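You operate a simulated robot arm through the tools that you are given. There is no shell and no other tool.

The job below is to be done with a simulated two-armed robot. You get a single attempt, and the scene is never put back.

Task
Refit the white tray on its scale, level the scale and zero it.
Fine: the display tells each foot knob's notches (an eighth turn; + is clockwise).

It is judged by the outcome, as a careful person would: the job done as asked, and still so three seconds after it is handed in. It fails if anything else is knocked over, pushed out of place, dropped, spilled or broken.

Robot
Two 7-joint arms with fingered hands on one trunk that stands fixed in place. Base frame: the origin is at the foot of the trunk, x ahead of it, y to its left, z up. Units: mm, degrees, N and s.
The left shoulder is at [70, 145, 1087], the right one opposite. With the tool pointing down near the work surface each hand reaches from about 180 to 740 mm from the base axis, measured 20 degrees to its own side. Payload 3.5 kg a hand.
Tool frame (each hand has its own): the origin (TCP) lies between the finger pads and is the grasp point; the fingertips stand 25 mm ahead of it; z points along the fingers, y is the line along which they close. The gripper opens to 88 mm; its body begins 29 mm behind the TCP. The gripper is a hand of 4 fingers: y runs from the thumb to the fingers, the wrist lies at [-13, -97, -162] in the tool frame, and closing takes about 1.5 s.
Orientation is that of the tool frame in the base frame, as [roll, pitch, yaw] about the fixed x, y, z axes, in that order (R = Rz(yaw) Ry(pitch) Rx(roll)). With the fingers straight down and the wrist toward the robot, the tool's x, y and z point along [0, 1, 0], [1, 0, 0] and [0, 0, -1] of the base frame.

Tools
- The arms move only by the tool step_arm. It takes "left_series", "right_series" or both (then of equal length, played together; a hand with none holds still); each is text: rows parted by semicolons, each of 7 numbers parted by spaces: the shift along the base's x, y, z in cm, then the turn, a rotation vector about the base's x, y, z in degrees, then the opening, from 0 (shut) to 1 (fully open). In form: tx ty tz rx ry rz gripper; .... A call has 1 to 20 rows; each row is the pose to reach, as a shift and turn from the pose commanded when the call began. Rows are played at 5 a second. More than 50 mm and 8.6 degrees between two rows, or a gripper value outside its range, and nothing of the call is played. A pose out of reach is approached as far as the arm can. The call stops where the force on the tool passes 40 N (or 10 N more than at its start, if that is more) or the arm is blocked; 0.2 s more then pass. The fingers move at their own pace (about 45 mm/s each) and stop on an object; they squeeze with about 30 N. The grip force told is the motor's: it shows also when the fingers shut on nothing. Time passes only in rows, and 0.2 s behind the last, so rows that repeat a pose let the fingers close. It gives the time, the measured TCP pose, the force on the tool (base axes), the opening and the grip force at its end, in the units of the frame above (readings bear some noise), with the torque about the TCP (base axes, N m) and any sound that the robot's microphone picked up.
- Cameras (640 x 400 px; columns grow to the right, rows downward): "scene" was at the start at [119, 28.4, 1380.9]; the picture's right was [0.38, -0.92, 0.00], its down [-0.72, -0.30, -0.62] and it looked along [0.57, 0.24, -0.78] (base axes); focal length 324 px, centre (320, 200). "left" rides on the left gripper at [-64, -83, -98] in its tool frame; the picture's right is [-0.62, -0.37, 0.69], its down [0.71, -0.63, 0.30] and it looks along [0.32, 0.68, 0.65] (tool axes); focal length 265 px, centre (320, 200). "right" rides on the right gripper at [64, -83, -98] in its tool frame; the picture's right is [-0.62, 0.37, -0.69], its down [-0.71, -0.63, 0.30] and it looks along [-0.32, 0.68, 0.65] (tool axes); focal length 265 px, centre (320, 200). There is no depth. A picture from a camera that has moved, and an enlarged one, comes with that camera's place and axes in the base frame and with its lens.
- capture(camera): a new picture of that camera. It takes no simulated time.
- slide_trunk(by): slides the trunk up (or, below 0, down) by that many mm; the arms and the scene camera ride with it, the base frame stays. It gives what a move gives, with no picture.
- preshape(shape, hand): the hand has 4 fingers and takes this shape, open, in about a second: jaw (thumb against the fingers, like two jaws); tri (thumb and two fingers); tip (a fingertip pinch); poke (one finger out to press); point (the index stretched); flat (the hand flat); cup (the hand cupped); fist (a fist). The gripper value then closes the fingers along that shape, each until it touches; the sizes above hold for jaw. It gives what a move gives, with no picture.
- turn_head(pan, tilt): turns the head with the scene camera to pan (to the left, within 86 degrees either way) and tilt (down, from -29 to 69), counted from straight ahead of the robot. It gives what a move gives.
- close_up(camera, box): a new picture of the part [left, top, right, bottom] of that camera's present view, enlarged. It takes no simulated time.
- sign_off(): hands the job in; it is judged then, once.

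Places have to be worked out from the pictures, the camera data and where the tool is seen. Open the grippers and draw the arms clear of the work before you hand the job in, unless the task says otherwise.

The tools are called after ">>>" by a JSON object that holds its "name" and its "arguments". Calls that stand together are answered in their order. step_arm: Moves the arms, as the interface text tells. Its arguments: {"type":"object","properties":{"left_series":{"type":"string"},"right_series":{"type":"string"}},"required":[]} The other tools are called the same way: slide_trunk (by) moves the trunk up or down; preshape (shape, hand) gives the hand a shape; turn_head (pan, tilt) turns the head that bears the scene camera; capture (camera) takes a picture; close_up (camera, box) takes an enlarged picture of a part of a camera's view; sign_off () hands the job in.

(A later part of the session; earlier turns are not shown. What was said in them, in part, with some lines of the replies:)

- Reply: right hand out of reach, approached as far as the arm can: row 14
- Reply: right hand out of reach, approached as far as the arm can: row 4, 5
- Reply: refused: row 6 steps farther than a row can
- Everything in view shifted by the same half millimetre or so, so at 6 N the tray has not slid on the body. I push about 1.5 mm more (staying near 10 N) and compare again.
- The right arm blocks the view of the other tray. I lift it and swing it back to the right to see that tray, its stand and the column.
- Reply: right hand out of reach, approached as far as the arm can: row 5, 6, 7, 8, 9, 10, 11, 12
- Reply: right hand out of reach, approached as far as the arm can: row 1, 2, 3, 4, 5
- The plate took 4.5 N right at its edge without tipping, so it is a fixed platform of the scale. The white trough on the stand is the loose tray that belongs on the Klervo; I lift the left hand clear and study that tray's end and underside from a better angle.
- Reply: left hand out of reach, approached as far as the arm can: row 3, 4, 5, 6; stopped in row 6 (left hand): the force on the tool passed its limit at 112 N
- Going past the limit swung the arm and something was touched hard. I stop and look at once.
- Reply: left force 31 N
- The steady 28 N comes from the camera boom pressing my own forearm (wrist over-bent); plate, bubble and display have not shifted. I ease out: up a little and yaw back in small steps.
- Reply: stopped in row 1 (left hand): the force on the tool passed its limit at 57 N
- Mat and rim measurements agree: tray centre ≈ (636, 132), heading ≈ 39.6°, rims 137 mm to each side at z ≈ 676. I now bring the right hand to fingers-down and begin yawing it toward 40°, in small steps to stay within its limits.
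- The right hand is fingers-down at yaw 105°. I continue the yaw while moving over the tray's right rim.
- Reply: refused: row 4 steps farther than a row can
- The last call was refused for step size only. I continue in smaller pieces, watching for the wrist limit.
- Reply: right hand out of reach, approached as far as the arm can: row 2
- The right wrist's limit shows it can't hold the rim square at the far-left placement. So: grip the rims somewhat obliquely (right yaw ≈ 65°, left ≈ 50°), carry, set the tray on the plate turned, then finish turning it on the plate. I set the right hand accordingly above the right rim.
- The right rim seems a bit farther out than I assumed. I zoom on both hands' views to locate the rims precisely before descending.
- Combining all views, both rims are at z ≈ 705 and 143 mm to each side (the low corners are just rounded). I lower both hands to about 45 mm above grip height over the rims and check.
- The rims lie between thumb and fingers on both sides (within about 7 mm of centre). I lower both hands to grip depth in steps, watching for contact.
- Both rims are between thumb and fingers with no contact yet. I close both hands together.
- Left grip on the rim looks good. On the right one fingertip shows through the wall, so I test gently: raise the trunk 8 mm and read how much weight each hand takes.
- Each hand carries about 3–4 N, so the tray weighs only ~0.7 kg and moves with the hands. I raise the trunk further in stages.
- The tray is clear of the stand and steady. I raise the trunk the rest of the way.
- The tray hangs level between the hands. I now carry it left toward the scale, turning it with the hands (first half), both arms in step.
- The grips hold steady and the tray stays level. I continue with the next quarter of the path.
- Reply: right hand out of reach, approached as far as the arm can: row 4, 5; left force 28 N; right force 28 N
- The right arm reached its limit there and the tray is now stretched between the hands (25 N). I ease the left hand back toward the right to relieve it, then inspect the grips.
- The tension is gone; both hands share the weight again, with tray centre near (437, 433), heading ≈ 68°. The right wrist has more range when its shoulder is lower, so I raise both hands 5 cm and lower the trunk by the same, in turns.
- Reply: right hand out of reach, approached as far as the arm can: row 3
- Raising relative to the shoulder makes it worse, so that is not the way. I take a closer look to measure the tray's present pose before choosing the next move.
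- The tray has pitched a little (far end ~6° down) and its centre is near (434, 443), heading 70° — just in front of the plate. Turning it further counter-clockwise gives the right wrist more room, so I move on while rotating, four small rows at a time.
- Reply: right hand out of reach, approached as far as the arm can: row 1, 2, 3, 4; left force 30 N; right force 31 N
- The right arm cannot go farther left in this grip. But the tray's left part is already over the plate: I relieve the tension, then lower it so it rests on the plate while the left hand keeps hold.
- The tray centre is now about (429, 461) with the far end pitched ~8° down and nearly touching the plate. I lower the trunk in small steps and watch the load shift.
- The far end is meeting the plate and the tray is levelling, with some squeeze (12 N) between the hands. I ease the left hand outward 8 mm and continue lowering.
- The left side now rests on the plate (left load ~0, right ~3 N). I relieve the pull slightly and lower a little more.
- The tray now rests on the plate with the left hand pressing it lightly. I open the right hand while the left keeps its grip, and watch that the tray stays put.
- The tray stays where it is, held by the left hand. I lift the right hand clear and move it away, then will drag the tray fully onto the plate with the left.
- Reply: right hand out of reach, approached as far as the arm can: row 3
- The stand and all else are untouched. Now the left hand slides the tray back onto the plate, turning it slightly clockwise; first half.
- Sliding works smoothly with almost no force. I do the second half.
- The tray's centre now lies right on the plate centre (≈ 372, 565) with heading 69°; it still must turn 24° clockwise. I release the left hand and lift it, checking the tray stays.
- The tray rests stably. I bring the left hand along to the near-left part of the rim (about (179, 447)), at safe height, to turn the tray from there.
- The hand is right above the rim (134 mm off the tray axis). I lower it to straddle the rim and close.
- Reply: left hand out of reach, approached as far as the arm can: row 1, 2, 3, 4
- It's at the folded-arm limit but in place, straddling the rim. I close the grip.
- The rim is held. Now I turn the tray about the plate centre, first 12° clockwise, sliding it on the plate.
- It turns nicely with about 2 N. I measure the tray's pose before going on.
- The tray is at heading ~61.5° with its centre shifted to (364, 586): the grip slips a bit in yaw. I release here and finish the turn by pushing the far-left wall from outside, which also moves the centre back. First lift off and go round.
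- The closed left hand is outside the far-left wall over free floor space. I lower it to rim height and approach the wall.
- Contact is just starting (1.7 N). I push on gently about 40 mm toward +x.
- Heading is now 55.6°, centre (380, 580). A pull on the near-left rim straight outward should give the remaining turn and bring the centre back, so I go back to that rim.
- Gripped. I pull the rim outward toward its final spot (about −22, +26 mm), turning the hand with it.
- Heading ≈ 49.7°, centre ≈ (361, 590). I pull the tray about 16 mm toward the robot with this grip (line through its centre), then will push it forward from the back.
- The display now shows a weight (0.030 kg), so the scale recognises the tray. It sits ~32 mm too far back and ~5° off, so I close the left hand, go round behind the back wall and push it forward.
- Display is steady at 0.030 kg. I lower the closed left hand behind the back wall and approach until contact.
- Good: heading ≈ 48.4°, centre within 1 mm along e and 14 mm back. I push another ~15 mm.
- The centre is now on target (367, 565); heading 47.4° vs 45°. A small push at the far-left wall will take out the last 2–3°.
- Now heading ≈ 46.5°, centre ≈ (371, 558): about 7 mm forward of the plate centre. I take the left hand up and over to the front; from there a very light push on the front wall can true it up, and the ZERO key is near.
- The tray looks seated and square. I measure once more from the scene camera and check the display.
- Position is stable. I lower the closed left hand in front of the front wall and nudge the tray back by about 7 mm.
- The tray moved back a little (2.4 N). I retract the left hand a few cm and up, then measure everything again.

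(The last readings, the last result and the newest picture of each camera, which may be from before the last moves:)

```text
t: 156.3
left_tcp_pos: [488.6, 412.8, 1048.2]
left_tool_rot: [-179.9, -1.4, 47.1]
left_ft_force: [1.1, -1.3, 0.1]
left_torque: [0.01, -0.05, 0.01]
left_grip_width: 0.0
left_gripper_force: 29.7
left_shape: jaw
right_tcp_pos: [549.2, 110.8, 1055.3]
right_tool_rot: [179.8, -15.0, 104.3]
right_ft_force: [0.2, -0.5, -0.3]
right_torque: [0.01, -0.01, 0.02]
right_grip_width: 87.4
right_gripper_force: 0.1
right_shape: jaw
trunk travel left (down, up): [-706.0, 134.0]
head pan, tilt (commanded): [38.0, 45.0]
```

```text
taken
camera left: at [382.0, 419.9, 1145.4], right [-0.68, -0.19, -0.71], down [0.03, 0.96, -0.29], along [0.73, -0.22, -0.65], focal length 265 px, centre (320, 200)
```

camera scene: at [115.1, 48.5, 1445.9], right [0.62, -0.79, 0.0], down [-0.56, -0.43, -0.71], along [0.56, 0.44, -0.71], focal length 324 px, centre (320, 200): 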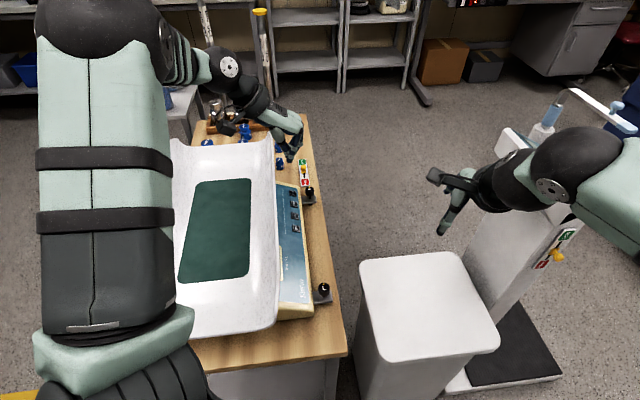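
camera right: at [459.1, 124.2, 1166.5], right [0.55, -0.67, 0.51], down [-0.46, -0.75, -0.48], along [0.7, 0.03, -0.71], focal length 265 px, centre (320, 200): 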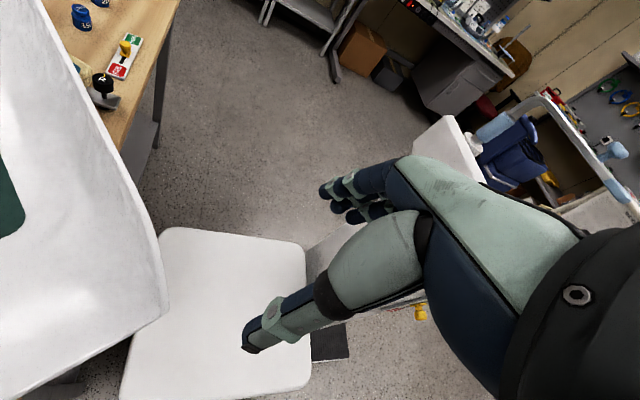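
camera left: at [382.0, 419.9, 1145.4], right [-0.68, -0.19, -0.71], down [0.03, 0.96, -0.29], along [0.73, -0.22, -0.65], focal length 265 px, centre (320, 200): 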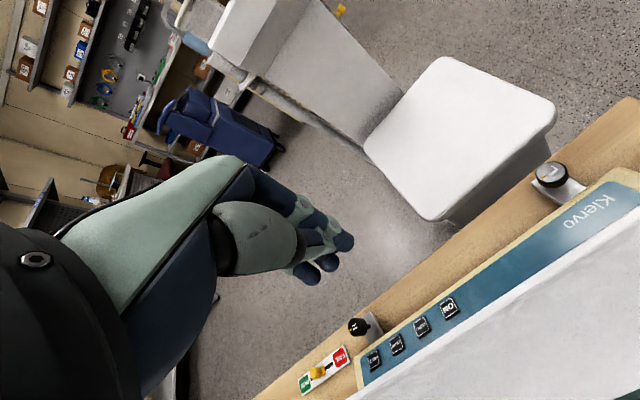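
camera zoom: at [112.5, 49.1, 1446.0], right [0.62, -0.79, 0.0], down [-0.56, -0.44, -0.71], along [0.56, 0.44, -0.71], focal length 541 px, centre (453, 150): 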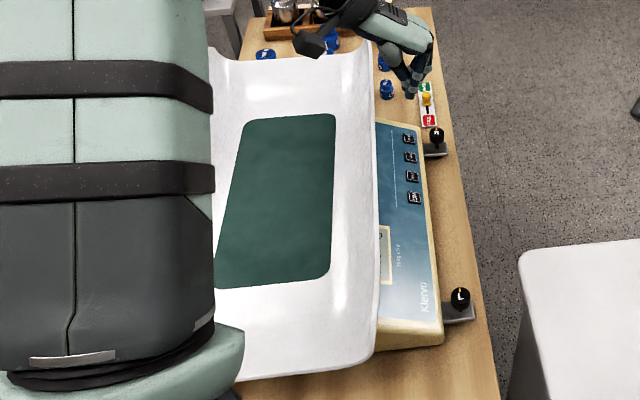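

The tray is now centred within ~3 mm and ~1° of the scale. Next is the zero: I set the left hand to the poking finger shape and move it to where its camera sees the display and the keys.

>>> {"name": "preshape", "arguments": {"hand": "left", "shape": "poke"}}

>>> {"name": "step_arm", "arguments": {"left_series": "-1 -2 -0.5 0 0 8 1; -2 -4 -1 0 0 16 1; -3 -6 -2 0 0 24 1; -4 -8 -3 0 0 32 1; -5 -10 -4 0 0 40 1; -6 -12 -4.5 0 0 48 1; -6.5 -13.5 -5 0 0 54 1"}}

>>> {"name": "capture", "arguments": {"camera": "left"}}

>>> {"name": "capture", "arguments": {"camera": "scene"}}

```text
t: 157.2
left_tcp_pos: [489.7, 412.1, 1047.5]
left_tool_rot: [-180.0, -1.3, 47.2]
left_ft_force: [-0.7, -0.6, -0.6]
left_torque: [-0.01, 0.0, -0.04]
left_grip_width: 0.3
left_gripper_force: 0.1
left_shape: poke
right_tcp_pos: [550.1, 111.5, 1054.8]
right_tool_rot: [179.8, -14.9, 104.2]
right_ft_force: [-0.4, 0.8, 0.2]
right_torque: [-0.02, 0.03, 0.02]
right_grip_width: 87.9
right_gripper_force: 0.1
right_shape: jaw
trunk travel left (down, up): [-706.0, 134.0]
head pan, tilt (commanded): [38.0, 45.0]
```

```text
t: 158.8
left_tcp_pos: [422.8, 277.5, 998.3]
left_tool_rot: [180.0, -1.5, 101.1]
left_ft_force: [-0.3, 0.4, 0.2]
left_torque: [0.01, 0.01, -0.01]
left_grip_width: 0.0
left_gripper_force: 0.0
left_shape: poke
right_tcp_pos: [551.2, 110.9, 1055.5]
right_tool_rot: [179.9, -15.1, 104.2]
right_ft_force: [0.0, 0.2, -0.1]
right_torque: [-0.01, 0.02, 0.0]
right_grip_width: 87.5
right_gripper_force: 0.1
right_shape: jaw
trunk travel left (down, up): [-706.0, 134.0]
head pan, tilt (commanded): [38.0, 45.0]
```

```text
taken
camera left: at [355.0, 195.5, 1094.7], right [-0.24, -0.66, -0.71], down [-0.76, 0.59, -0.29], along [0.6, 0.47, -0.65], focal length 265 px, centre (320, 200)
```

left: 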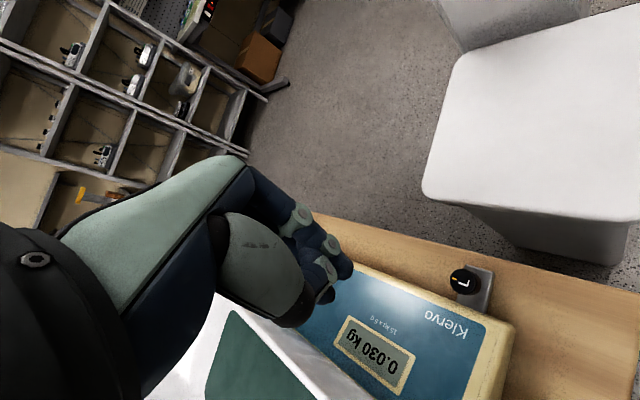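

```text
taken
camera scene: at [113.3, 47.9, 1446.1], right [0.62, -0.79, 0.0], down [-0.56, -0.43, -0.71], along [0.56, 0.44, -0.71], focal length 324 px, centre (320, 200)
```

scene: 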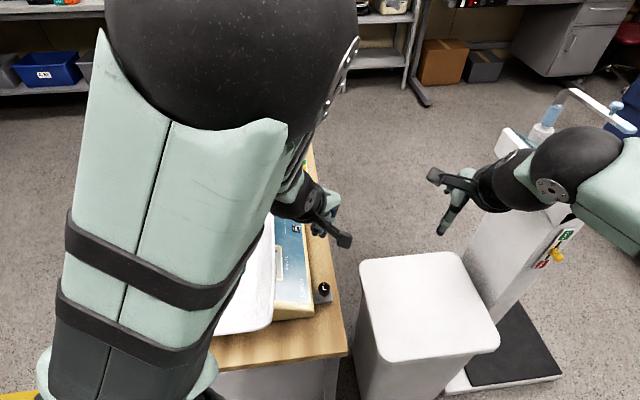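

The display reads 0.030 kg steadily. I zoom to see the poking fingertip's position in the hand.

>>> {"name": "close_up", "arguments": {"camera": "left", "box": [220, 170, 420, 340]}}

>>> {"name": "close_up", "arguments": {"camera": "left", "box": [320, 270, 520, 400]}}

```text
2.35 times, centred on (320, 255) of left
camera zoom: at [355.0, 195.5, 1094.7], right [-0.24, -0.66, -0.71], down [-0.76, 0.59, -0.29], along [0.6, 0.47, -0.65], focal length 624 px, centre (320, 71)
```

zoom: 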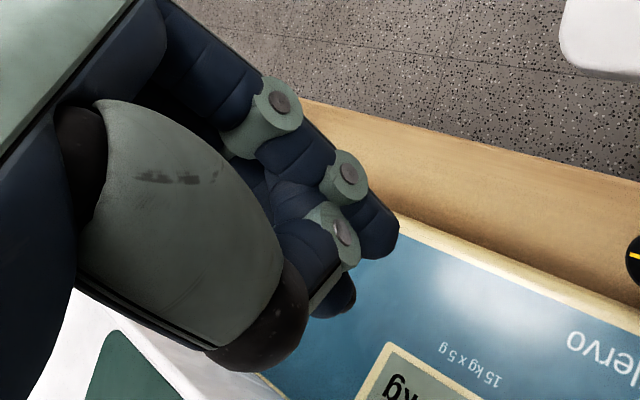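

```text
3.08 times, centred on (420, 335) of left
camera zoom: at [355.0, 195.5, 1094.7], right [-0.24, -0.66, -0.71], down [-0.76, 0.59, -0.29], along [0.6, 0.47, -0.65], focal length 817 px, centre (12, -215)
```

zoom: 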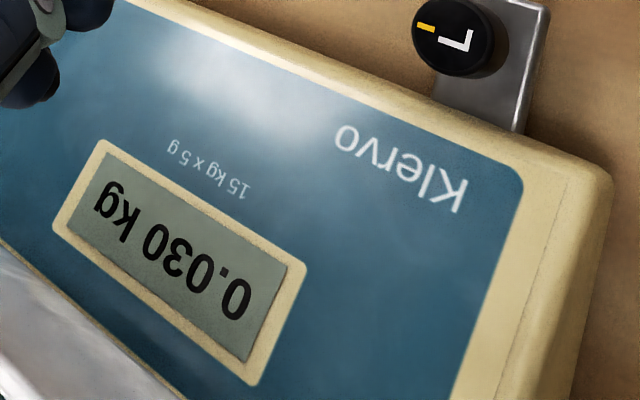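

>>> {"name": "preshape", "arguments": {"hand": "left", "shape": "point"}}

>>> {"name": "close_up", "arguments": {"camera": "left", "box": [200, 130, 460, 340]}}

```text
t: 159.8
left_tcp_pos: [422.6, 278.7, 998.4]
left_tool_rot: [-179.9, -1.4, 101.1]
left_ft_force: [-0.2, -1.0, 0.8]
left_torque: [0.0, 0.03, -0.02]
left_grip_width: 0.0
left_gripper_force: 0.2
left_shape: point
right_tcp_pos: [550.9, 110.9, 1055.3]
right_tool_rot: [179.7, -15.0, 104.3]
right_ft_force: [0.8, 0.5, 0.1]
right_torque: [-0.01, -0.02, 0.02]
right_grip_width: 87.7
right_gripper_force: 0.0
right_shape: jaw
trunk travel left (down, up): [-706.0, 134.0]
head pan, tilt (commanded): [38.0, 45.0]
```

```text
1.90 times, centred on (330, 235) of left
camera zoom: at [355.1, 197.1, 1094.6], right [-0.25, -0.66, -0.71], down [-0.76, 0.59, -0.29], along [0.61, 0.46, -0.65], focal length 506 px, centre (301, 133)
```

zoom: 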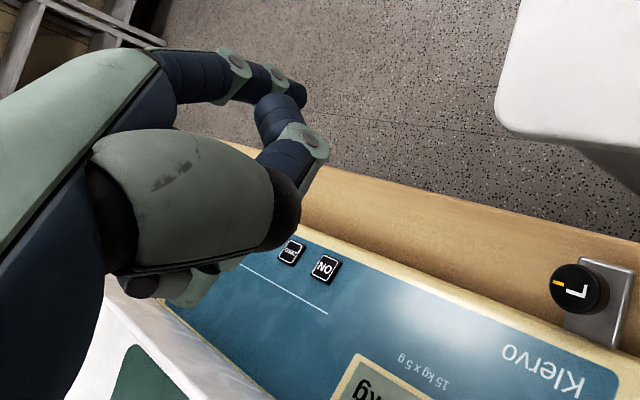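

The point shape stretches the finger sideways; the poke shape looks better for a key. I go back to poke and locate its fingertip with both cameras.

>>> {"name": "preshape", "arguments": {"hand": "left", "shape": "poke"}}

>>> {"name": "close_up", "arguments": {"camera": "left", "box": [270, 190, 390, 310]}}

>>> {"name": "close_up", "arguments": {"camera": "scene", "box": [270, 160, 370, 270]}}

```text
t: 160.7
left_tcp_pos: [424.5, 278.7, 997.1]
left_tool_rot: [-179.8, -1.4, 100.9]
left_ft_force: [0.4, 0.3, 0.1]
left_torque: [0.0, 0.01, 0.01]
left_grip_width: 0.0
left_gripper_force: 0.2
left_shape: poke
right_tcp_pos: [550.3, 111.2, 1055.3]
right_tool_rot: [179.8, -15.0, 104.2]
right_ft_force: [0.8, -0.1, -0.1]
right_torque: [0.01, -0.01, -0.05]
right_grip_width: 87.6
right_gripper_force: 0.0
right_shape: jaw
trunk travel left (down, up): [-706.0, 134.0]
head pan, tilt (commanded): [38.0, 45.0]
```

```text
3.33 times, centred on (330, 250) of left
camera zoom: at [355.1, 197.0, 1094.6], right [-0.25, -0.66, -0.71], down [-0.76, 0.59, -0.29], along [0.61, 0.46, -0.65], focal length 885 px, centre (287, 33)
```

zoom: 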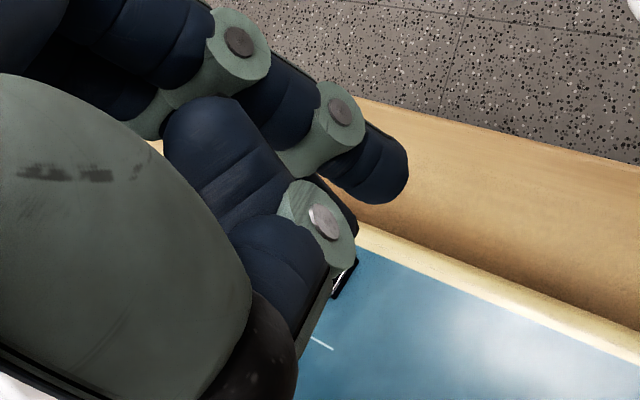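

```text
3.64 times, centred on (320, 215) of scene
camera zoom: at [113.4, 49.7, 1446.0], right [0.62, -0.79, 0.0], down [-0.56, -0.44, -0.71], along [0.56, 0.44, -0.71], focal length 1180 px, centre (320, 146)
```

zoom: 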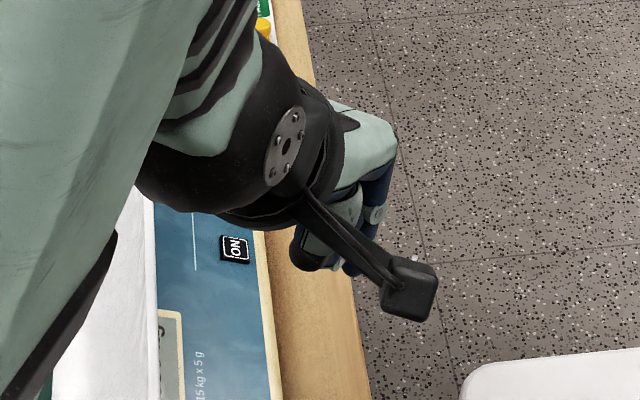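

In poke shape the fingertip lies close to the tool axis, about 30–40 mm ahead. I turn the hand to yaw 135° with a 20° tilt (fingers leaning toward the panel, hand body away from the tray) and hover in front of the keys.

>>> {"name": "step_arm", "arguments": {"left_series": "2 2 -1 0 0 7 1; 4.2 4.2 -2 0 0 14 1; 6.6 6.6 -3.5 0 0 21 1; 9 9 -5 0 0 28 1; 11.4 11.4 -6.5 0 0 34 1; 13.6 13.9 -8 0 0 34 1"}}

>>> {"name": "step_arm", "arguments": {"left_series": "0 0 -1 4.7 4.7 0 1; 0 0 -2.5 9.4 9.4 0 1; 0 0 -4 14.1 14.1 0 1"}}

>>> {"name": "capture", "arguments": {"camera": "left"}}

>>> {"name": "capture", "arguments": {"camera": "scene"}}

```text
t: 162.1
left_tcp_pos: [560.9, 418.1, 916.4]
left_tool_rot: [-179.9, -1.4, 135.2]
left_ft_force: [0.4, -0.7, -0.5]
left_torque: [-0.04, 0.04, -0.02]
left_grip_width: 0.0
left_gripper_force: 0.0
left_shape: poke
right_tcp_pos: [551.3, 113.3, 1054.0]
right_tool_rot: [179.9, -14.9, 104.3]
right_ft_force: [-0.3, 0.2, -0.8]
right_torque: [-0.02, -0.01, 0.02]
right_grip_width: 87.5
right_gripper_force: 0.0
right_shape: jaw
trunk travel left (down, up): [-706.0, 134.0]
head pan, tilt (commanded): [38.0, 45.0]
```

```text
t: 162.8
left_tcp_pos: [561.0, 417.1, 877.4]
left_tool_rot: [180.0, -21.5, 135.0]
left_ft_force: [-0.6, 0.5, -1.0]
left_torque: [-0.01, 0.01, -0.02]
left_grip_width: 0.0
left_gripper_force: 0.0
left_shape: poke
right_tcp_pos: [550.5, 110.3, 1055.9]
right_tool_rot: [179.8, -15.0, 104.2]
right_ft_force: [-0.1, 0.0, 0.4]
right_torque: [0.0, -0.02, 0.01]
right_grip_width: 87.7
right_gripper_force: 0.1
right_shape: jaw
trunk travel left (down, up): [-706.0, 134.0]
head pan, tilt (commanded): [38.0, 45.0]
```

```text
taken
camera left: at [569.8, 290.1, 945.5], right [-0.03, -0.49, -0.87], down [-0.99, 0.1, -0.02], along [0.1, 0.87, -0.49], focal length 265 px, centre (320, 200)
```

left: 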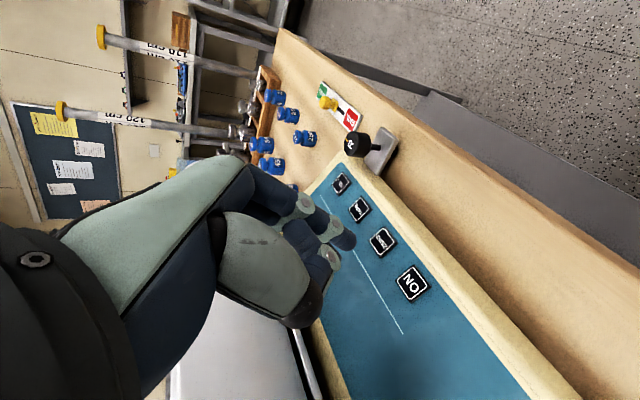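

```text
taken
camera scene: at [114.1, 49.0, 1446.0], right [0.62, -0.79, 0.0], down [-0.56, -0.43, -0.71], along [0.56, 0.44, -0.71], focal length 324 px, centre (320, 200)
```

scene: 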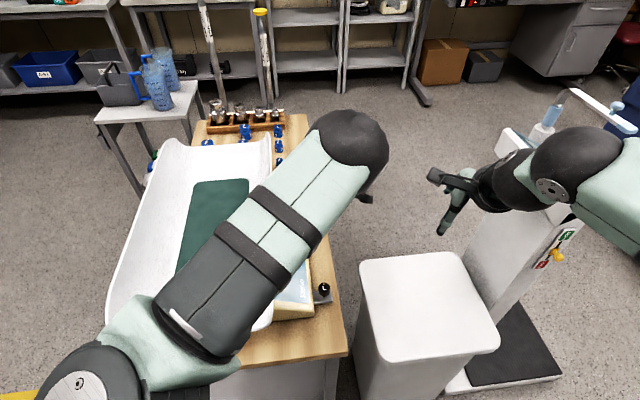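

The ZERO key is at about (554, 482, 770), and the fingertip shows near pixel (350, 245). I come in along the line of sight of the fingertip so that key and tip stay aligned.

>>> {"name": "step_arm", "arguments": {"left_series": "0 0.9 -2.5 0 0 0 1; 0 1.75 -5.1 0 0 0 1"}}

>>> {"name": "capture", "arguments": {"camera": "left"}}

>>> {"name": "close_up", "arguments": {"camera": "left", "box": [290, 180, 430, 320]}}

```text
t: 163.4
left_tcp_pos: [559.6, 434.8, 825.3]
left_tool_rot: [-179.9, -21.4, 135.1]
left_ft_force: [0.2, -0.1, -0.2]
left_torque: [-0.01, 0.02, 0.01]
left_grip_width: 0.0
left_gripper_force: 0.0
left_shape: poke
right_tcp_pos: [550.3, 110.8, 1055.4]
right_tool_rot: [179.9, -15.1, 104.2]
right_ft_force: [0.4, 0.0, -0.1]
right_torque: [0.03, 0.01, 0.02]
right_grip_width: 87.8
right_gripper_force: 0.0
right_shape: jaw
trunk travel left (down, up): [-706.0, 134.0]
head pan, tilt (commanded): [38.0, 45.0]
```

```text
taken
camera left: at [569.7, 308.4, 893.5], right [-0.03, -0.49, -0.87], down [-0.99, 0.1, -0.02], along [0.1, 0.86, -0.49], focal length 265 px, centre (320, 200)
```

left: 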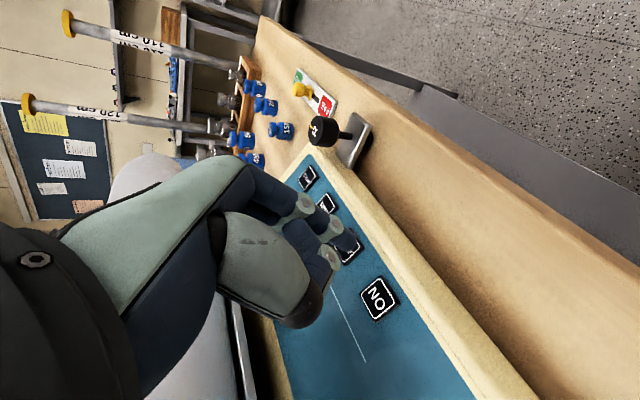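

```text
2.86 times, centred on (360, 250) of left
camera zoom: at [569.7, 308.4, 893.5], right [-0.03, -0.49, -0.87], down [-0.99, 0.1, -0.02], along [0.1, 0.86, -0.49], focal length 758 px, centre (206, 57)
```

zoom: 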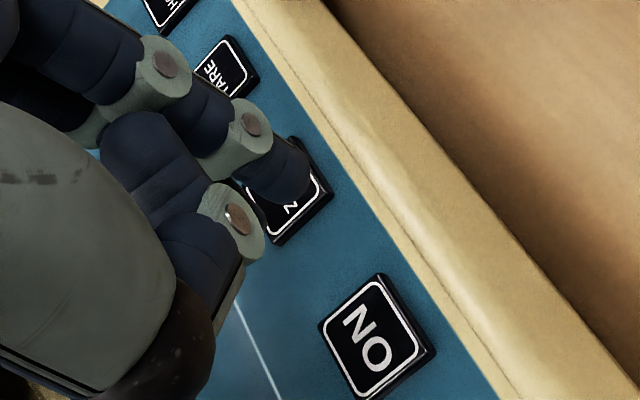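

The tip covers the ZERO key in view. I advance along that line in small steps, checking force.

>>> {"name": "step_arm", "arguments": {"left_series": "-0.04 0.5 -0.36 0 0 0 1; -0.09 1.0 -0.71 0 0 0 1"}}

>>> {"name": "close_up", "arguments": {"camera": "left", "box": [290, 180, 430, 320]}}

```text
t: 164.1
left_tcp_pos: [558.2, 445.9, 818.9]
left_tool_rot: [180.0, -21.3, 135.2]
left_ft_force: [0.6, 0.5, 0.2]
left_torque: [-0.01, 0.0, -0.03]
left_grip_width: 0.0
left_gripper_force: 0.0
left_shape: poke
right_tcp_pos: [549.8, 112.1, 1054.9]
right_tool_rot: [179.9, -15.0, 104.2]
right_ft_force: [0.0, 0.7, 0.1]
right_torque: [0.01, -0.02, 0.0]
right_grip_width: 87.7
right_gripper_force: 0.0
right_shape: jaw
trunk travel left (down, up): [-706.0, 134.0]
head pan, tilt (commanded): [38.0, 45.0]
```

```text
2.86 times, centred on (360, 250) of left
camera zoom: at [567.9, 318.4, 887.0], right [-0.03, -0.49, -0.87], down [-0.99, 0.1, -0.02], along [0.1, 0.87, -0.49], focal length 758 px, centre (206, 57)
```

zoom: 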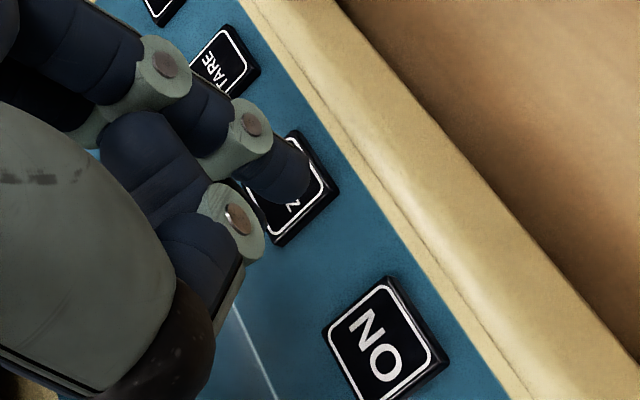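

>>> {"name": "step_arm", "arguments": {"left_series": "-0.04 0.42 -0.3 0 0 0 1; -0.07 0.83 -0.6 0 0 0 1"}}

>>> {"name": "close_up", "arguments": {"camera": "left", "box": [290, 180, 430, 320]}}

```text
t: 164.7
left_tcp_pos: [557.7, 453.9, 813.3]
left_tool_rot: [179.9, -21.4, 135.1]
left_ft_force: [-0.2, -1.0, 0.8]
left_torque: [0.01, 0.01, 0.03]
left_grip_width: 0.1
left_gripper_force: 0.0
left_shape: poke
right_tcp_pos: [551.3, 111.1, 1055.8]
right_tool_rot: [180.0, -15.0, 104.2]
right_ft_force: [-0.3, -0.3, 0.5]
right_torque: [0.03, 0.03, -0.03]
right_grip_width: 87.6
right_gripper_force: 0.0
right_shape: jaw
trunk travel left (down, up): [-706.0, 134.0]
head pan, tilt (commanded): [38.0, 45.0]
```

```text
2.86 times, centred on (360, 250) of left
camera zoom: at [567.4, 326.5, 880.9], right [-0.03, -0.49, -0.87], down [-0.99, 0.1, -0.02], along [0.1, 0.87, -0.49], focal length 758 px, centre (206, 57)
```

zoom: 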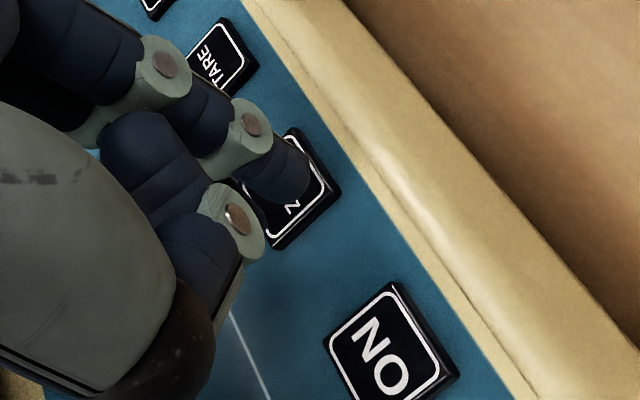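

>>> {"name": "step_arm", "arguments": {"left_series": "-0.03 0.33 -0.24 0 0 0 1; -0.06 0.66 -0.47 0 0 0 1"}}

>>> {"name": "close_up", "arguments": {"camera": "left", "box": [290, 180, 430, 320]}}

```text
t: 165.2
left_tcp_pos: [557.1, 459.6, 808.7]
left_tool_rot: [-179.8, -21.4, 135.0]
left_ft_force: [-0.2, 0.3, -0.5]
left_torque: [-0.05, -0.01, -0.03]
left_grip_width: 0.0
left_gripper_force: 0.0
left_shape: poke
right_tcp_pos: [549.4, 111.2, 1055.1]
right_tool_rot: [179.9, -15.0, 104.3]
right_ft_force: [-0.7, -0.2, -0.7]
right_torque: [0.01, 0.01, 0.02]
right_grip_width: 87.6
right_gripper_force: 0.1
right_shape: jaw
trunk travel left (down, up): [-706.0, 134.0]
head pan, tilt (commanded): [38.0, 45.0]
```

```text
2.86 times, centred on (360, 250) of left
camera zoom: at [566.9, 332.8, 876.4], right [-0.03, -0.49, -0.87], down [-0.99, 0.1, -0.02], along [0.1, 0.87, -0.49], focal length 758 px, centre (206, 57)
```

zoom: 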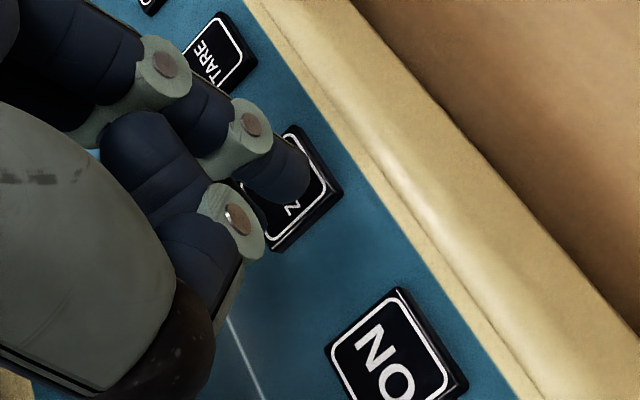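

>>> {"name": "step_arm", "arguments": {"left_series": "-0.02 0.25 -0.18 0 0 0 1; -0.04 0.5 -0.36 0 0 0 1"}}

>>> {"name": "close_up", "arguments": {"camera": "left", "box": [310, 190, 400, 280]}}

```text
t: 165.8
left_tcp_pos: [557.3, 464.3, 804.2]
left_tool_rot: [-179.9, -21.3, 135.1]
left_ft_force: [-0.2, 0.8, 1.1]
left_torque: [0.01, 0.02, -0.02]
left_grip_width: 0.2
left_gripper_force: 0.2
left_shape: poke
right_tcp_pos: [549.8, 111.7, 1054.5]
right_tool_rot: [179.9, -15.0, 104.2]
right_ft_force: [-0.9, 0.6, 0.0]
right_torque: [0.01, 0.0, 0.02]
right_grip_width: 87.7
right_gripper_force: 0.0
right_shape: jaw
trunk travel left (down, up): [-706.0, 134.0]
head pan, tilt (commanded): [38.0, 45.0]
```

```text
4.44 times, centred on (355, 235) of left
camera zoom: at [566.5, 338.0, 873.0], right [-0.03, -0.49, -0.87], down [-0.99, 0.1, -0.02], along [0.1, 0.87, -0.49], focal length 1180 px, centre (164, 44)
```

zoom: 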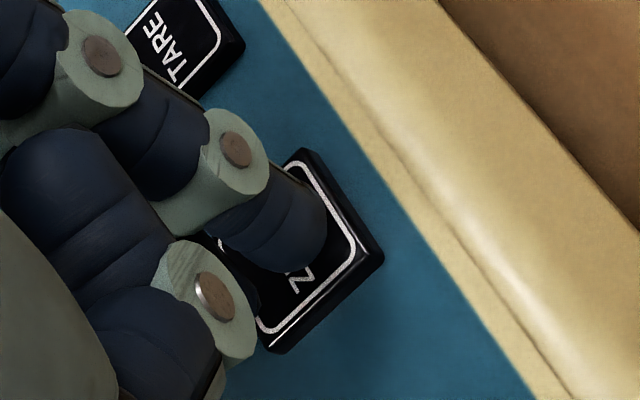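

The tip is just above the key. I now press along the finger axis, 2 mm at a time.

>>> {"name": "step_arm", "arguments": {"left_series": "-0.05 0.05 -0.19 0 0 0 1; -0.1 0.1 -0.37 0 0 0 1"}}

>>> {"name": "close_up", "arguments": {"camera": "left", "box": [310, 190, 400, 280]}}

```text
t: 166.4
left_tcp_pos: [557.2, 466.8, 801.1]
left_tool_rot: [180.0, -21.4, 134.9]
left_ft_force: [-0.4, -0.3, -0.2]
left_torque: [0.0, 0.0, 0.0]
left_grip_width: 0.1
left_gripper_force: 0.0
left_shape: poke
right_tcp_pos: [550.5, 111.3, 1054.4]
right_tool_rot: [179.8, -15.0, 104.3]
right_ft_force: [0.0, 0.3, 0.1]
right_torque: [-0.01, 0.02, 0.02]
right_grip_width: 87.8
right_gripper_force: 0.1
right_shape: jaw
trunk travel left (down, up): [-706.0, 134.0]
head pan, tilt (commanded): [38.0, 45.0]
```

```text
4.44 times, centred on (355, 235) of left
camera zoom: at [565.5, 339.0, 869.5], right [-0.03, -0.49, -0.87], down [-0.99, 0.1, -0.02], along [0.1, 0.87, -0.49], focal length 1180 px, centre (164, 44)
```

zoom: 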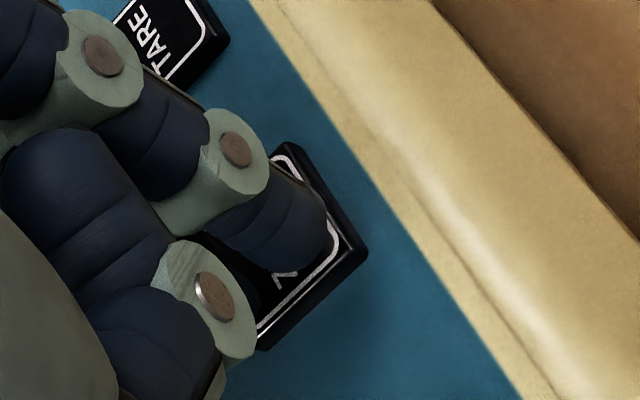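

>>> {"name": "step_arm", "arguments": {"left_series": "-0.02 0.1 -0.2 0 0 0 1; -0.05 0.2 -0.4 0 0 0 1"}}

>>> {"name": "close_up", "arguments": {"camera": "left", "box": [310, 190, 400, 280]}}

```text
t: 167.1
left_tcp_pos: [555.1, 467.4, 797.1]
left_tool_rot: [-179.9, -21.3, 135.1]
left_ft_force: [0.3, 0.0, 0.6]
left_torque: [0.04, 0.01, 0.02]
left_grip_width: 0.0
left_gripper_force: 0.1
left_shape: poke
right_tcp_pos: [550.0, 111.5, 1055.2]
right_tool_rot: [179.8, -15.0, 104.2]
right_ft_force: [0.6, 1.2, -0.3]
right_torque: [0.0, -0.01, 0.0]
right_grip_width: 87.7
right_gripper_force: 0.1
right_shape: jaw
trunk travel left (down, up): [-706.0, 134.0]
head pan, tilt (commanded): [38.0, 45.0]
```

```text
4.44 times, centred on (355, 235) of left
camera zoom: at [564.8, 340.9, 865.6], right [-0.03, -0.49, -0.87], down [-0.99, 0.1, -0.02], along [0.1, 0.87, -0.49], focal length 1180 px, centre (164, 44)
```

zoom: 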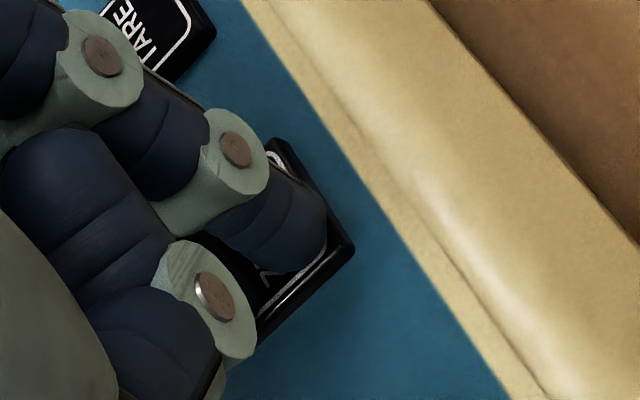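

No contact yet, and the key drifts in view: the tip must be shorter than assumed and slightly in front of the key. I shift 9 mm toward +y, slightly up, to centre over ZERO, then press.

>>> {"name": "step_arm", "arguments": {"left_series": "0 0.45 0.15 0 0 0 1; 0.1 0.9 0.25 0 0 0 1"}}

>>> {"name": "close_up", "arguments": {"camera": "left", "box": [310, 190, 400, 280]}}

```text
t: 167.7
left_tcp_pos: [556.9, 476.5, 799.6]
left_tool_rot: [180.0, -21.3, 135.1]
left_ft_force: [0.9, -0.4, 0.7]
left_torque: [-0.02, 0.0, -0.01]
left_grip_width: 0.0
left_gripper_force: 0.1
left_shape: poke
right_tcp_pos: [550.5, 111.2, 1056.0]
right_tool_rot: [179.7, -15.0, 104.4]
right_ft_force: [0.3, 0.2, 0.4]
right_torque: [0.0, 0.0, 0.01]
right_grip_width: 87.6
right_gripper_force: 0.0
right_shape: jaw
trunk travel left (down, up): [-706.0, 134.0]
head pan, tilt (commanded): [38.0, 45.0]
```

```text
4.44 times, centred on (355, 235) of left
camera zoom: at [565.9, 350.1, 868.0], right [-0.03, -0.49, -0.87], down [-0.99, 0.1, -0.02], along [0.1, 0.87, -0.49], focal length 1180 px, centre (164, 44)
```

zoom: 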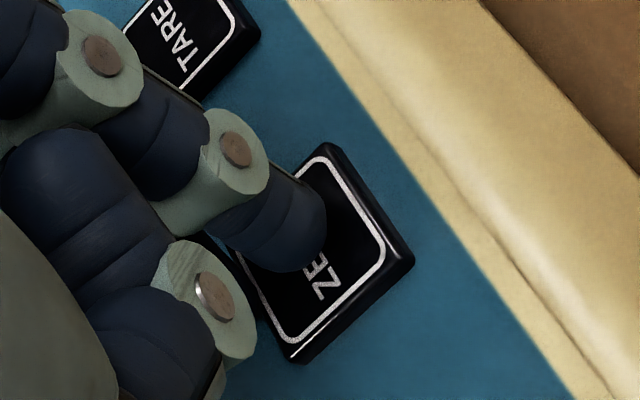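

>>> {"name": "step_arm", "arguments": {"left_series": "-0.05 0.05 -0.19 0 0 0 1; -0.1 0.1 -0.37 0 0 0 1"}}

>>> {"name": "close_up", "arguments": {"camera": "left", "box": [310, 190, 400, 280]}}

```text
t: 168.2
left_tcp_pos: [557.3, 477.8, 796.8]
left_tool_rot: [179.9, -21.4, 135.1]
left_ft_force: [1.6, 0.4, 5.3]
left_torque: [0.11, 0.01, -0.02]
left_grip_width: 0.2
left_gripper_force: 0.2
left_shape: poke
right_tcp_pos: [549.9, 109.7, 1055.4]
right_tool_rot: [179.8, -15.0, 104.3]
right_ft_force: [-0.2, 0.2, 0.1]
right_torque: [-0.02, 0.04, 0.03]
right_grip_width: 87.4
right_gripper_force: 0.0
right_shape: jaw
trunk travel left (down, up): [-706.0, 134.0]
head pan, tilt (commanded): [38.0, 45.0]
heard: click
```

```text
4.44 times, centred on (355, 235) of left
camera zoom: at [565.1, 350.5, 865.2], right [-0.03, -0.49, -0.87], down [-0.99, 0.1, -0.03], along [0.1, 0.87, -0.49], focal length 1180 px, centre (164, 44)
```

zoom: 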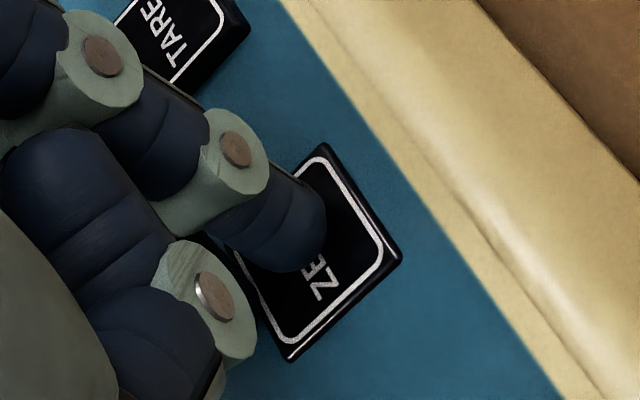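

A click was heard at 5 N — ZERO was pressed. I back off along the finger axis and look at the display.

>>> {"name": "step_arm", "arguments": {"left_series": "0.1 -0.1 0.4 0 0 0 1; 0.3 -0.3 1.2 0 0 0 1; 0.8 -1.0 3 0 0 0 1; 1 -3 6 0 0 0 1; 1 -5 9 0 0 0 1; 0 -7 12 0 0 0 1"}}

>>> {"name": "capture", "arguments": {"camera": "left"}}

>>> {"name": "capture", "arguments": {"camera": "scene"}}

```text
t: 169.7
left_tcp_pos: [552.4, 406.0, 917.0]
left_tool_rot: [179.8, -21.4, 135.3]
left_ft_force: [0.2, -1.2, 0.1]
left_torque: [-0.02, -0.01, 0.02]
left_grip_width: 0.0
left_gripper_force: 0.0
left_shape: poke
right_tcp_pos: [549.0, 110.8, 1056.7]
right_tool_rot: [179.8, -15.0, 104.3]
right_ft_force: [-0.3, -0.1, 0.1]
right_torque: [0.03, -0.05, -0.02]
right_grip_width: 87.5
right_gripper_force: 0.1
right_shape: jaw
trunk travel left (down, up): [-706.0, 134.0]
head pan, tilt (commanded): [38.0, 45.0]
```

```text
taken
camera left: at [563.0, 279.7, 985.1], right [-0.03, -0.49, -0.87], down [-0.99, 0.1, -0.02], along [0.1, 0.87, -0.49], focal length 265 px, centre (320, 200)
```

left: 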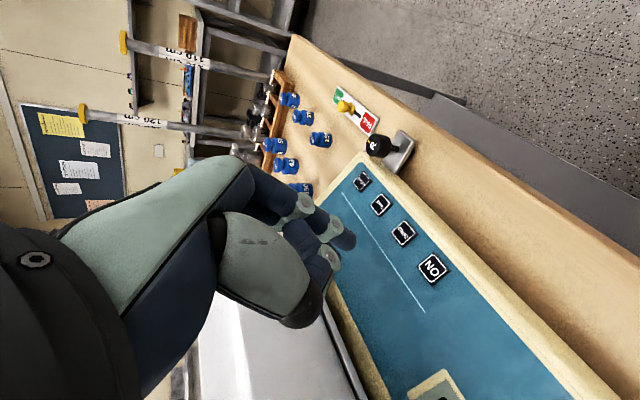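

```text
taken
camera scene: at [111.8, 48.3, 1446.1], right [0.62, -0.79, 0.0], down [-0.56, -0.43, -0.71], along [0.56, 0.44, -0.71], focal length 324 px, centre (320, 200)
```

scene: 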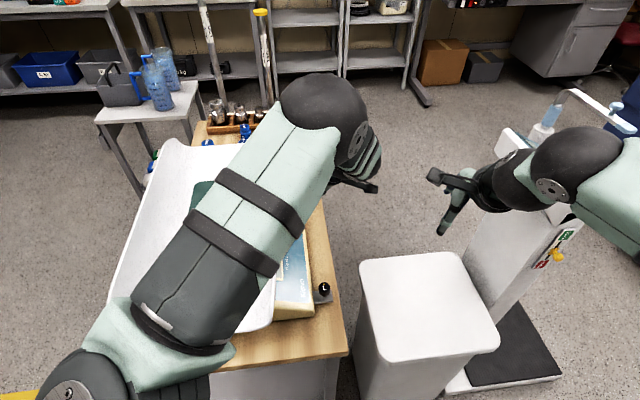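

I move the left hand back to the earlier viewing pose to read the display.

>>> {"name": "step_arm", "arguments": {"left_series": "0 0 1 -4.7 -4.7 0 1; 0 0 2.5 -9.4 -9.4 0 1; 0 0 4 -14.1 -14.1 0 1"}}

>>> {"name": "step_arm", "arguments": {"left_series": "-2.2 -2.2 0.7 0 0 -6 1; -4.4 -4.4 1.4 0 0 -12 1; -6.6 -6.6 2.1 0 0 -18 1; -8.8 -8.8 2.8 0 0 -24 1; -11 -11 3.5 0 0 -30 1; -12.8 -12.8 4.2 0 0 -34 1"}}

>>> {"name": "capture", "arguments": {"camera": "left"}}

>>> {"name": "close_up", "arguments": {"camera": "left", "box": [300, 260, 540, 400]}}

```text
t: 170.4
left_tcp_pos: [555.5, 407.8, 955.9]
left_tool_rot: [-179.9, -1.3, 135.0]
left_ft_force: [-0.1, -0.5, -0.3]
left_torque: [-0.01, 0.02, 0.01]
left_grip_width: 0.2
left_gripper_force: 0.1
left_shape: poke
right_tcp_pos: [550.9, 111.9, 1055.8]
right_tool_rot: [179.8, -14.8, 104.4]
right_ft_force: [-0.1, -0.2, -0.7]
right_torque: [0.01, 0.02, -0.02]
right_grip_width: 87.7
right_gripper_force: 0.2
right_shape: jaw
trunk travel left (down, up): [-706.0, 134.0]
head pan, tilt (commanded): [38.0, 45.0]
```

```text
t: 171.8
left_tcp_pos: [425.6, 278.9, 998.7]
left_tool_rot: [-180.0, -1.5, 101.1]
left_ft_force: [0.6, -0.2, -0.3]
left_torque: [0.04, 0.02, 0.03]
left_grip_width: 0.0
left_gripper_force: 0.0
left_shape: poke
right_tcp_pos: [549.7, 111.4, 1056.5]
right_tool_rot: [179.8, -15.0, 104.2]
right_ft_force: [0.2, 0.2, -0.6]
right_torque: [-0.01, 0.02, 0.01]
right_grip_width: 87.5
right_gripper_force: 0.2
right_shape: jaw
trunk travel left (down, up): [-706.0, 134.0]
head pan, tilt (commanded): [38.0, 45.0]
```

```text
taken
camera left: at [357.4, 197.3, 1095.0], right [-0.25, -0.66, -0.71], down [-0.76, 0.59, -0.29], along [0.61, 0.46, -0.65], focal length 265 px, centre (320, 200)
```

left: 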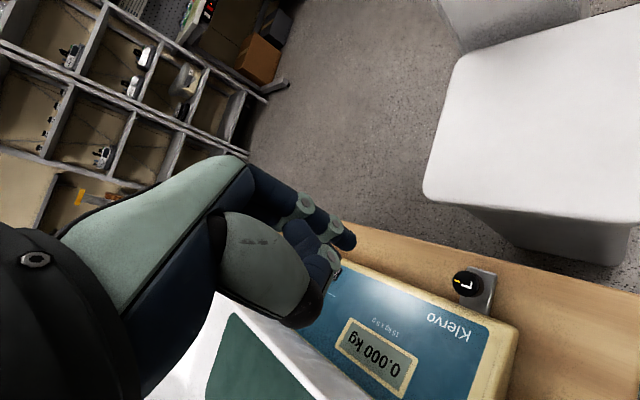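

```text
2.67 times, centred on (420, 330) of left
camera zoom: at [357.4, 197.3, 1095.0], right [-0.25, -0.66, -0.71], down [-0.76, 0.59, -0.29], along [0.61, 0.46, -0.65], focal length 708 px, centre (53, -147)
```

zoom: 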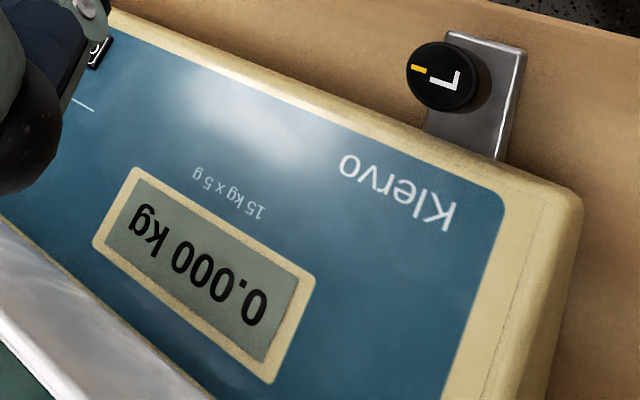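

The display reads 0.000 kg with the tray on. Now I draw both arms clear: the right hand back to the right, the left hand up and away from the scale, hands open.

>>> {"name": "step_arm", "arguments": {"right_series": "-1 -4 0 0 0 0 1; -2 -8 0 0 0 0 1; -3 -12 0 0 0 0 1; -4 -16 0 0 0 0 1; -6 -20 0 0 0 0 1; -8 -24 0 0 0 0 1; -10 -28 0 0 0 0 1", "left_series": "0 -1 2 0 0 0 1; 0 -2.5 4 0 0 0 1; 0 -4 6 0 0 0 1; 0 -6 7.5 0 0 0 1; 0 -8 9 0 0 0 1; 0 -10 10 0 0 0 1; 0 -12 10 0 0 0 1"}}

>>> {"name": "preshape", "arguments": {"hand": "left", "shape": "jaw"}}

>>> {"name": "capture", "arguments": {"camera": "scene"}}

>>> {"name": "capture", "arguments": {"camera": "left"}}

```text
t: 173.4
left_tcp_pos: [469.7, 176.3, 1068.7]
left_tool_rot: [-179.7, -0.6, 101.6]
left_ft_force: [-0.4, -0.5, 0.8]
left_torque: [0.02, 0.03, 0.02]
left_grip_width: 0.0
left_gripper_force: 0.0
left_shape: poke
left hand out of reach, approached as far as the arm can: row 4, 5, 6, 7
right_tcp_pos: [449.5, -170.1, 1054.9]
right_tool_rot: [179.7, -15.2, 104.4]
right_ft_force: [-0.3, -0.1, 0.6]
right_torque: [0.0, 0.0, -0.03]
right_grip_width: 87.8
right_gripper_force: 0.1
right_shape: jaw
trunk travel left (down, up): [-706.0, 134.0]
head pan, tilt (commanded): [38.0, 45.0]
```

```text
t: 174.3
left_tcp_pos: [471.0, 175.8, 1069.2]
left_tool_rot: [-179.8, -0.4, 101.2]
left_ft_force: [0.3, 0.0, -0.5]
left_torque: [0.0, 0.01, 0.0]
left_grip_width: 88.0
left_gripper_force: 0.0
left_shape: jaw
right_tcp_pos: [451.0, -168.1, 1054.2]
right_tool_rot: [179.8, -15.0, 104.3]
right_ft_force: [-0.3, -0.1, 0.5]
right_torque: [0.01, 0.02, 0.0]
right_grip_width: 87.8
right_gripper_force: 0.1
right_shape: jaw
trunk travel left (down, up): [-706.0, 134.0]
head pan, tilt (commanded): [38.0, 45.0]
```

```text
taken
camera scene: at [113.4, 49.9, 1446.0], right [0.62, -0.79, 0.0], down [-0.56, -0.44, -0.71], along [0.56, 0.44, -0.71], focal length 324 px, centre (320, 200)
```

scene: 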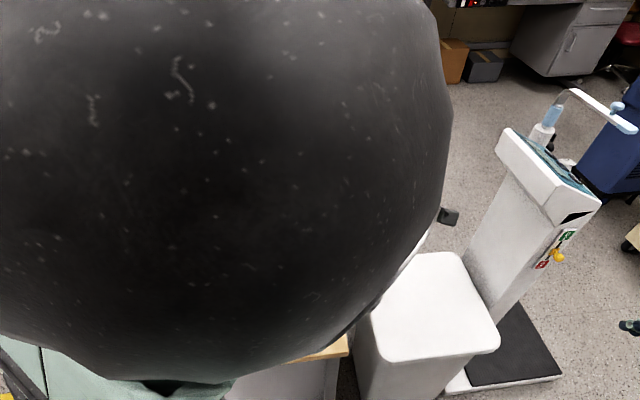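

```text
taken
camera left: at [402.6, 96.0, 1167.4], right [-0.24, -0.68, -0.7], down [-0.76, 0.58, -0.3], along [0.6, 0.45, -0.65], focal length 265 px, centre (320, 200)
```

left: 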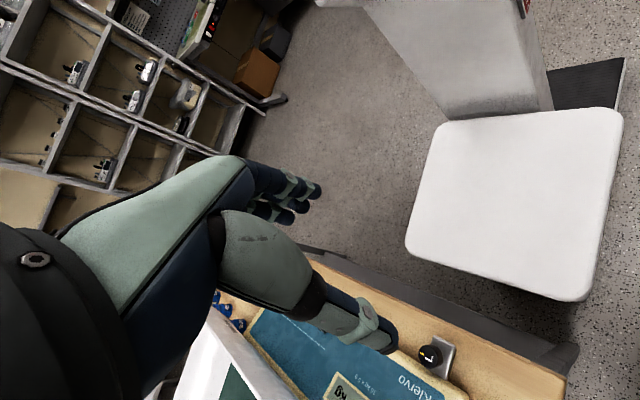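

The left elbow blocks the head camera, so I shift the left hand slightly to a relaxed pose still well in front of the scale, and check the display and tray once more.

>>> {"name": "step_arm", "arguments": {"left_series": "0 1.5 -1 0 0 -6 1; 0.5 3 -2 0 0 -12 1; 1 4.5 -3 0 0 -18 1; 1.5 6 -4 0 0 -24 1; 2 7.5 -4 0 0 -30 1; 2.5 9 -4 0 0 -36 1"}}

>>> {"name": "capture", "arguments": {"camera": "scene"}}

>>> {"name": "capture", "arguments": {"camera": "left"}}

```text
t: 175.8
left_tcp_pos: [495.5, 267.7, 1028.4]
left_tool_rot: [-179.9, -1.4, 65.0]
left_ft_force: [-0.2, -0.2, 0.0]
left_torque: [-0.01, 0.0, -0.03]
left_grip_width: 88.1
left_gripper_force: 0.1
left_shape: jaw
right_tcp_pos: [451.4, -167.9, 1055.0]
right_tool_rot: [179.9, -14.9, 104.3]
right_ft_force: [-0.4, 0.6, 0.4]
right_torque: [-0.04, 0.0, 0.01]
right_grip_width: 87.9
right_gripper_force: 0.1
right_shape: jaw
trunk travel left (down, up): [-706.0, 134.0]
head pan, tilt (commanded): [38.0, 45.0]
```

```text
taken
camera scene: at [113.7, 50.9, 1445.9], right [0.62, -0.79, 0.0], down [-0.56, -0.44, -0.71], along [0.56, 0.43, -0.71], focal length 324 px, centre (320, 200)
```

scene: 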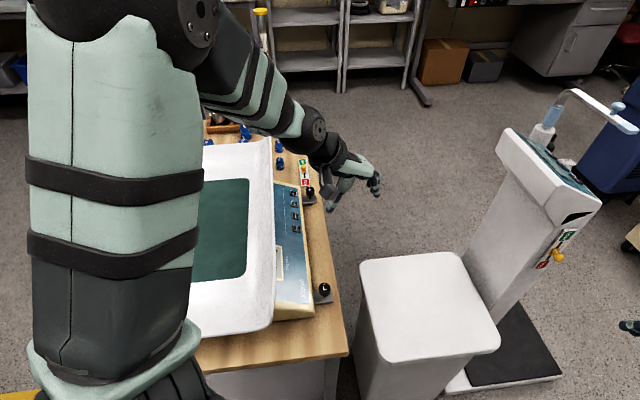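

```text
taken
camera left: at [392.4, 242.4, 1124.4], right [-0.59, -0.39, -0.71], down [-0.27, 0.92, -0.29], along [0.76, 0.02, -0.65], focal length 265 px, centre (320, 200)
```

left: 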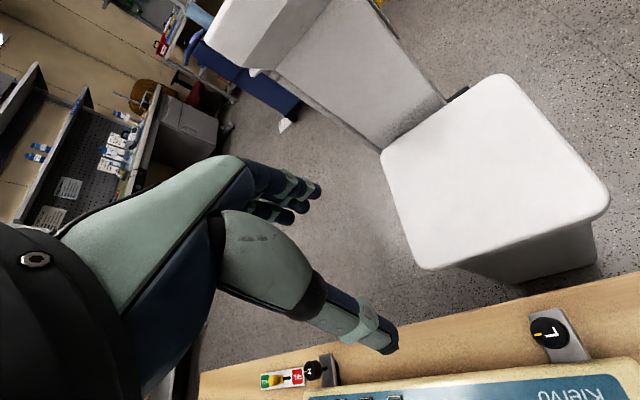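

Everything is in place and nothing touches the scale. I raise the trunk 100 mm for extra clearance and take a last look around.

>>> {"name": "slide_trunk", "arguments": {"by": 100}}

>>> {"name": "turn_head", "arguments": {"pan": 45, "tilt": 50}}

>>> {"name": "capture", "arguments": {"camera": "scene"}}

>>> {"name": "close_up", "arguments": {"camera": "scene", "box": [180, 80, 400, 330]}}

```text
t: 177.1
left_tcp_pos: [495.5, 265.9, 1128.6]
left_tool_rot: [-179.9, -1.4, 65.2]
left_ft_force: [-0.6, -0.4, -0.2]
left_torque: [0.03, 0.0, 0.0]
left_grip_width: 87.9
left_gripper_force: 0.0
left_shape: jaw
right_tcp_pos: [450.7, -169.5, 1154.5]
right_tool_rot: [179.9, -15.1, 104.3]
right_ft_force: [0.0, 0.5, -2.0]
right_torque: [0.02, -0.02, -0.01]
right_grip_width: 87.9
right_gripper_force: 0.0
right_shape: jaw
trunk travel left (down, up): [-806.0, 34.0]
head pan, tilt (commanded): [38.0, 45.0]
```

```text
t: 177.8
left_tcp_pos: [496.3, 265.4, 1127.6]
left_tool_rot: [-179.9, -1.4, 65.2]
left_ft_force: [0.0, -0.5, 0.3]
left_torque: [0.0, -0.01, -0.04]
left_grip_width: 88.1
left_gripper_force: 0.1
left_shape: jaw
right_tcp_pos: [451.2, -168.3, 1154.7]
right_tool_rot: [179.8, -15.0, 104.2]
right_ft_force: [0.5, 0.0, -0.7]
right_torque: [0.0, -0.01, -0.01]
right_grip_width: 87.8
right_gripper_force: 0.0
right_shape: jaw
trunk travel left (down, up): [-806.0, 34.0]
head pan, tilt (commanded): [45.0, 50.0]
```

```text
taken
camera scene: at [103.9, 53.9, 1539.1], right [0.71, -0.71, 0.0], down [-0.54, -0.54, -0.64], along [0.45, 0.45, -0.77], focal length 324 px, centre (320, 200)
```

scene: 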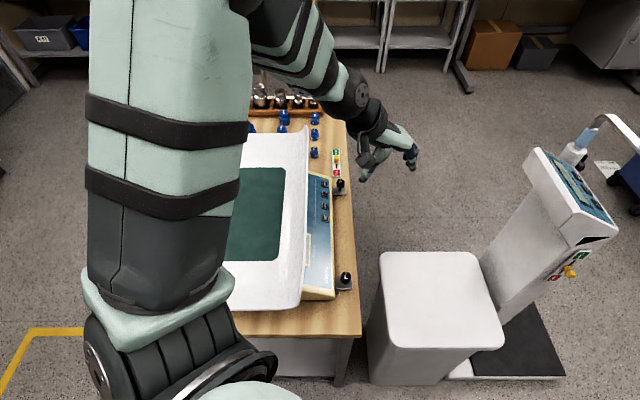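

```text
1.60 times, centred on (290, 205) of scene
camera zoom: at [103.9, 53.9, 1539.1], right [0.71, -0.71, 0.0], down [-0.54, -0.54, -0.64], along [0.45, 0.45, -0.77], focal length 519 px, centre (368, 192)
```

zoom: 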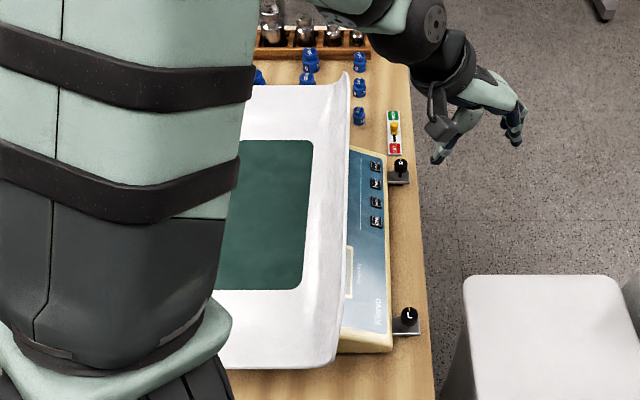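

The tray sits parallel to and centred on the scale, the display read 0.000 kg with both levels at zero, all weights and other items are in place, and both hands are open and clear. I hand the job in.

>>> {"name": "sign_off", "arguments": {}}

```text
The job is handed in.
```

The white tray is back on the Klervo scale, and the scale is levelled and zeroed. I've handed the job in.

- **Tray:** it sits square on the weighing plate, within about 3 mm of centre and 1° by my camera measurements. The display stopped showing "NO TRAY" once it was in place.
- **Level:** both front foot knobs took two notches clockwise, which took the display from "L+2 R+2" to zero. The bubble was centred when I last saw it; the tray now covers it.
- **Zero:** the display read 0.000 kg after I pressed the ZERO key and moved the hand away.

Two things went less smoothly:

- **Left arm:** while I was testing its reach near the R knob, the left arm ran past its limit. The hand's camera mount then pressed against the arm's own forearm. I saw no change in the plate, bubble or display afterwards.
- **Setting the tray down:** the right arm couldn't reach far enough to set the tray straight down. I rested it on the plate turned, then slid and turned it into line with light pushes of a few newtons.

The weights, the PASS/FAIL slider and the tray's stand are where they were. Both hands are open and clear of the scale.
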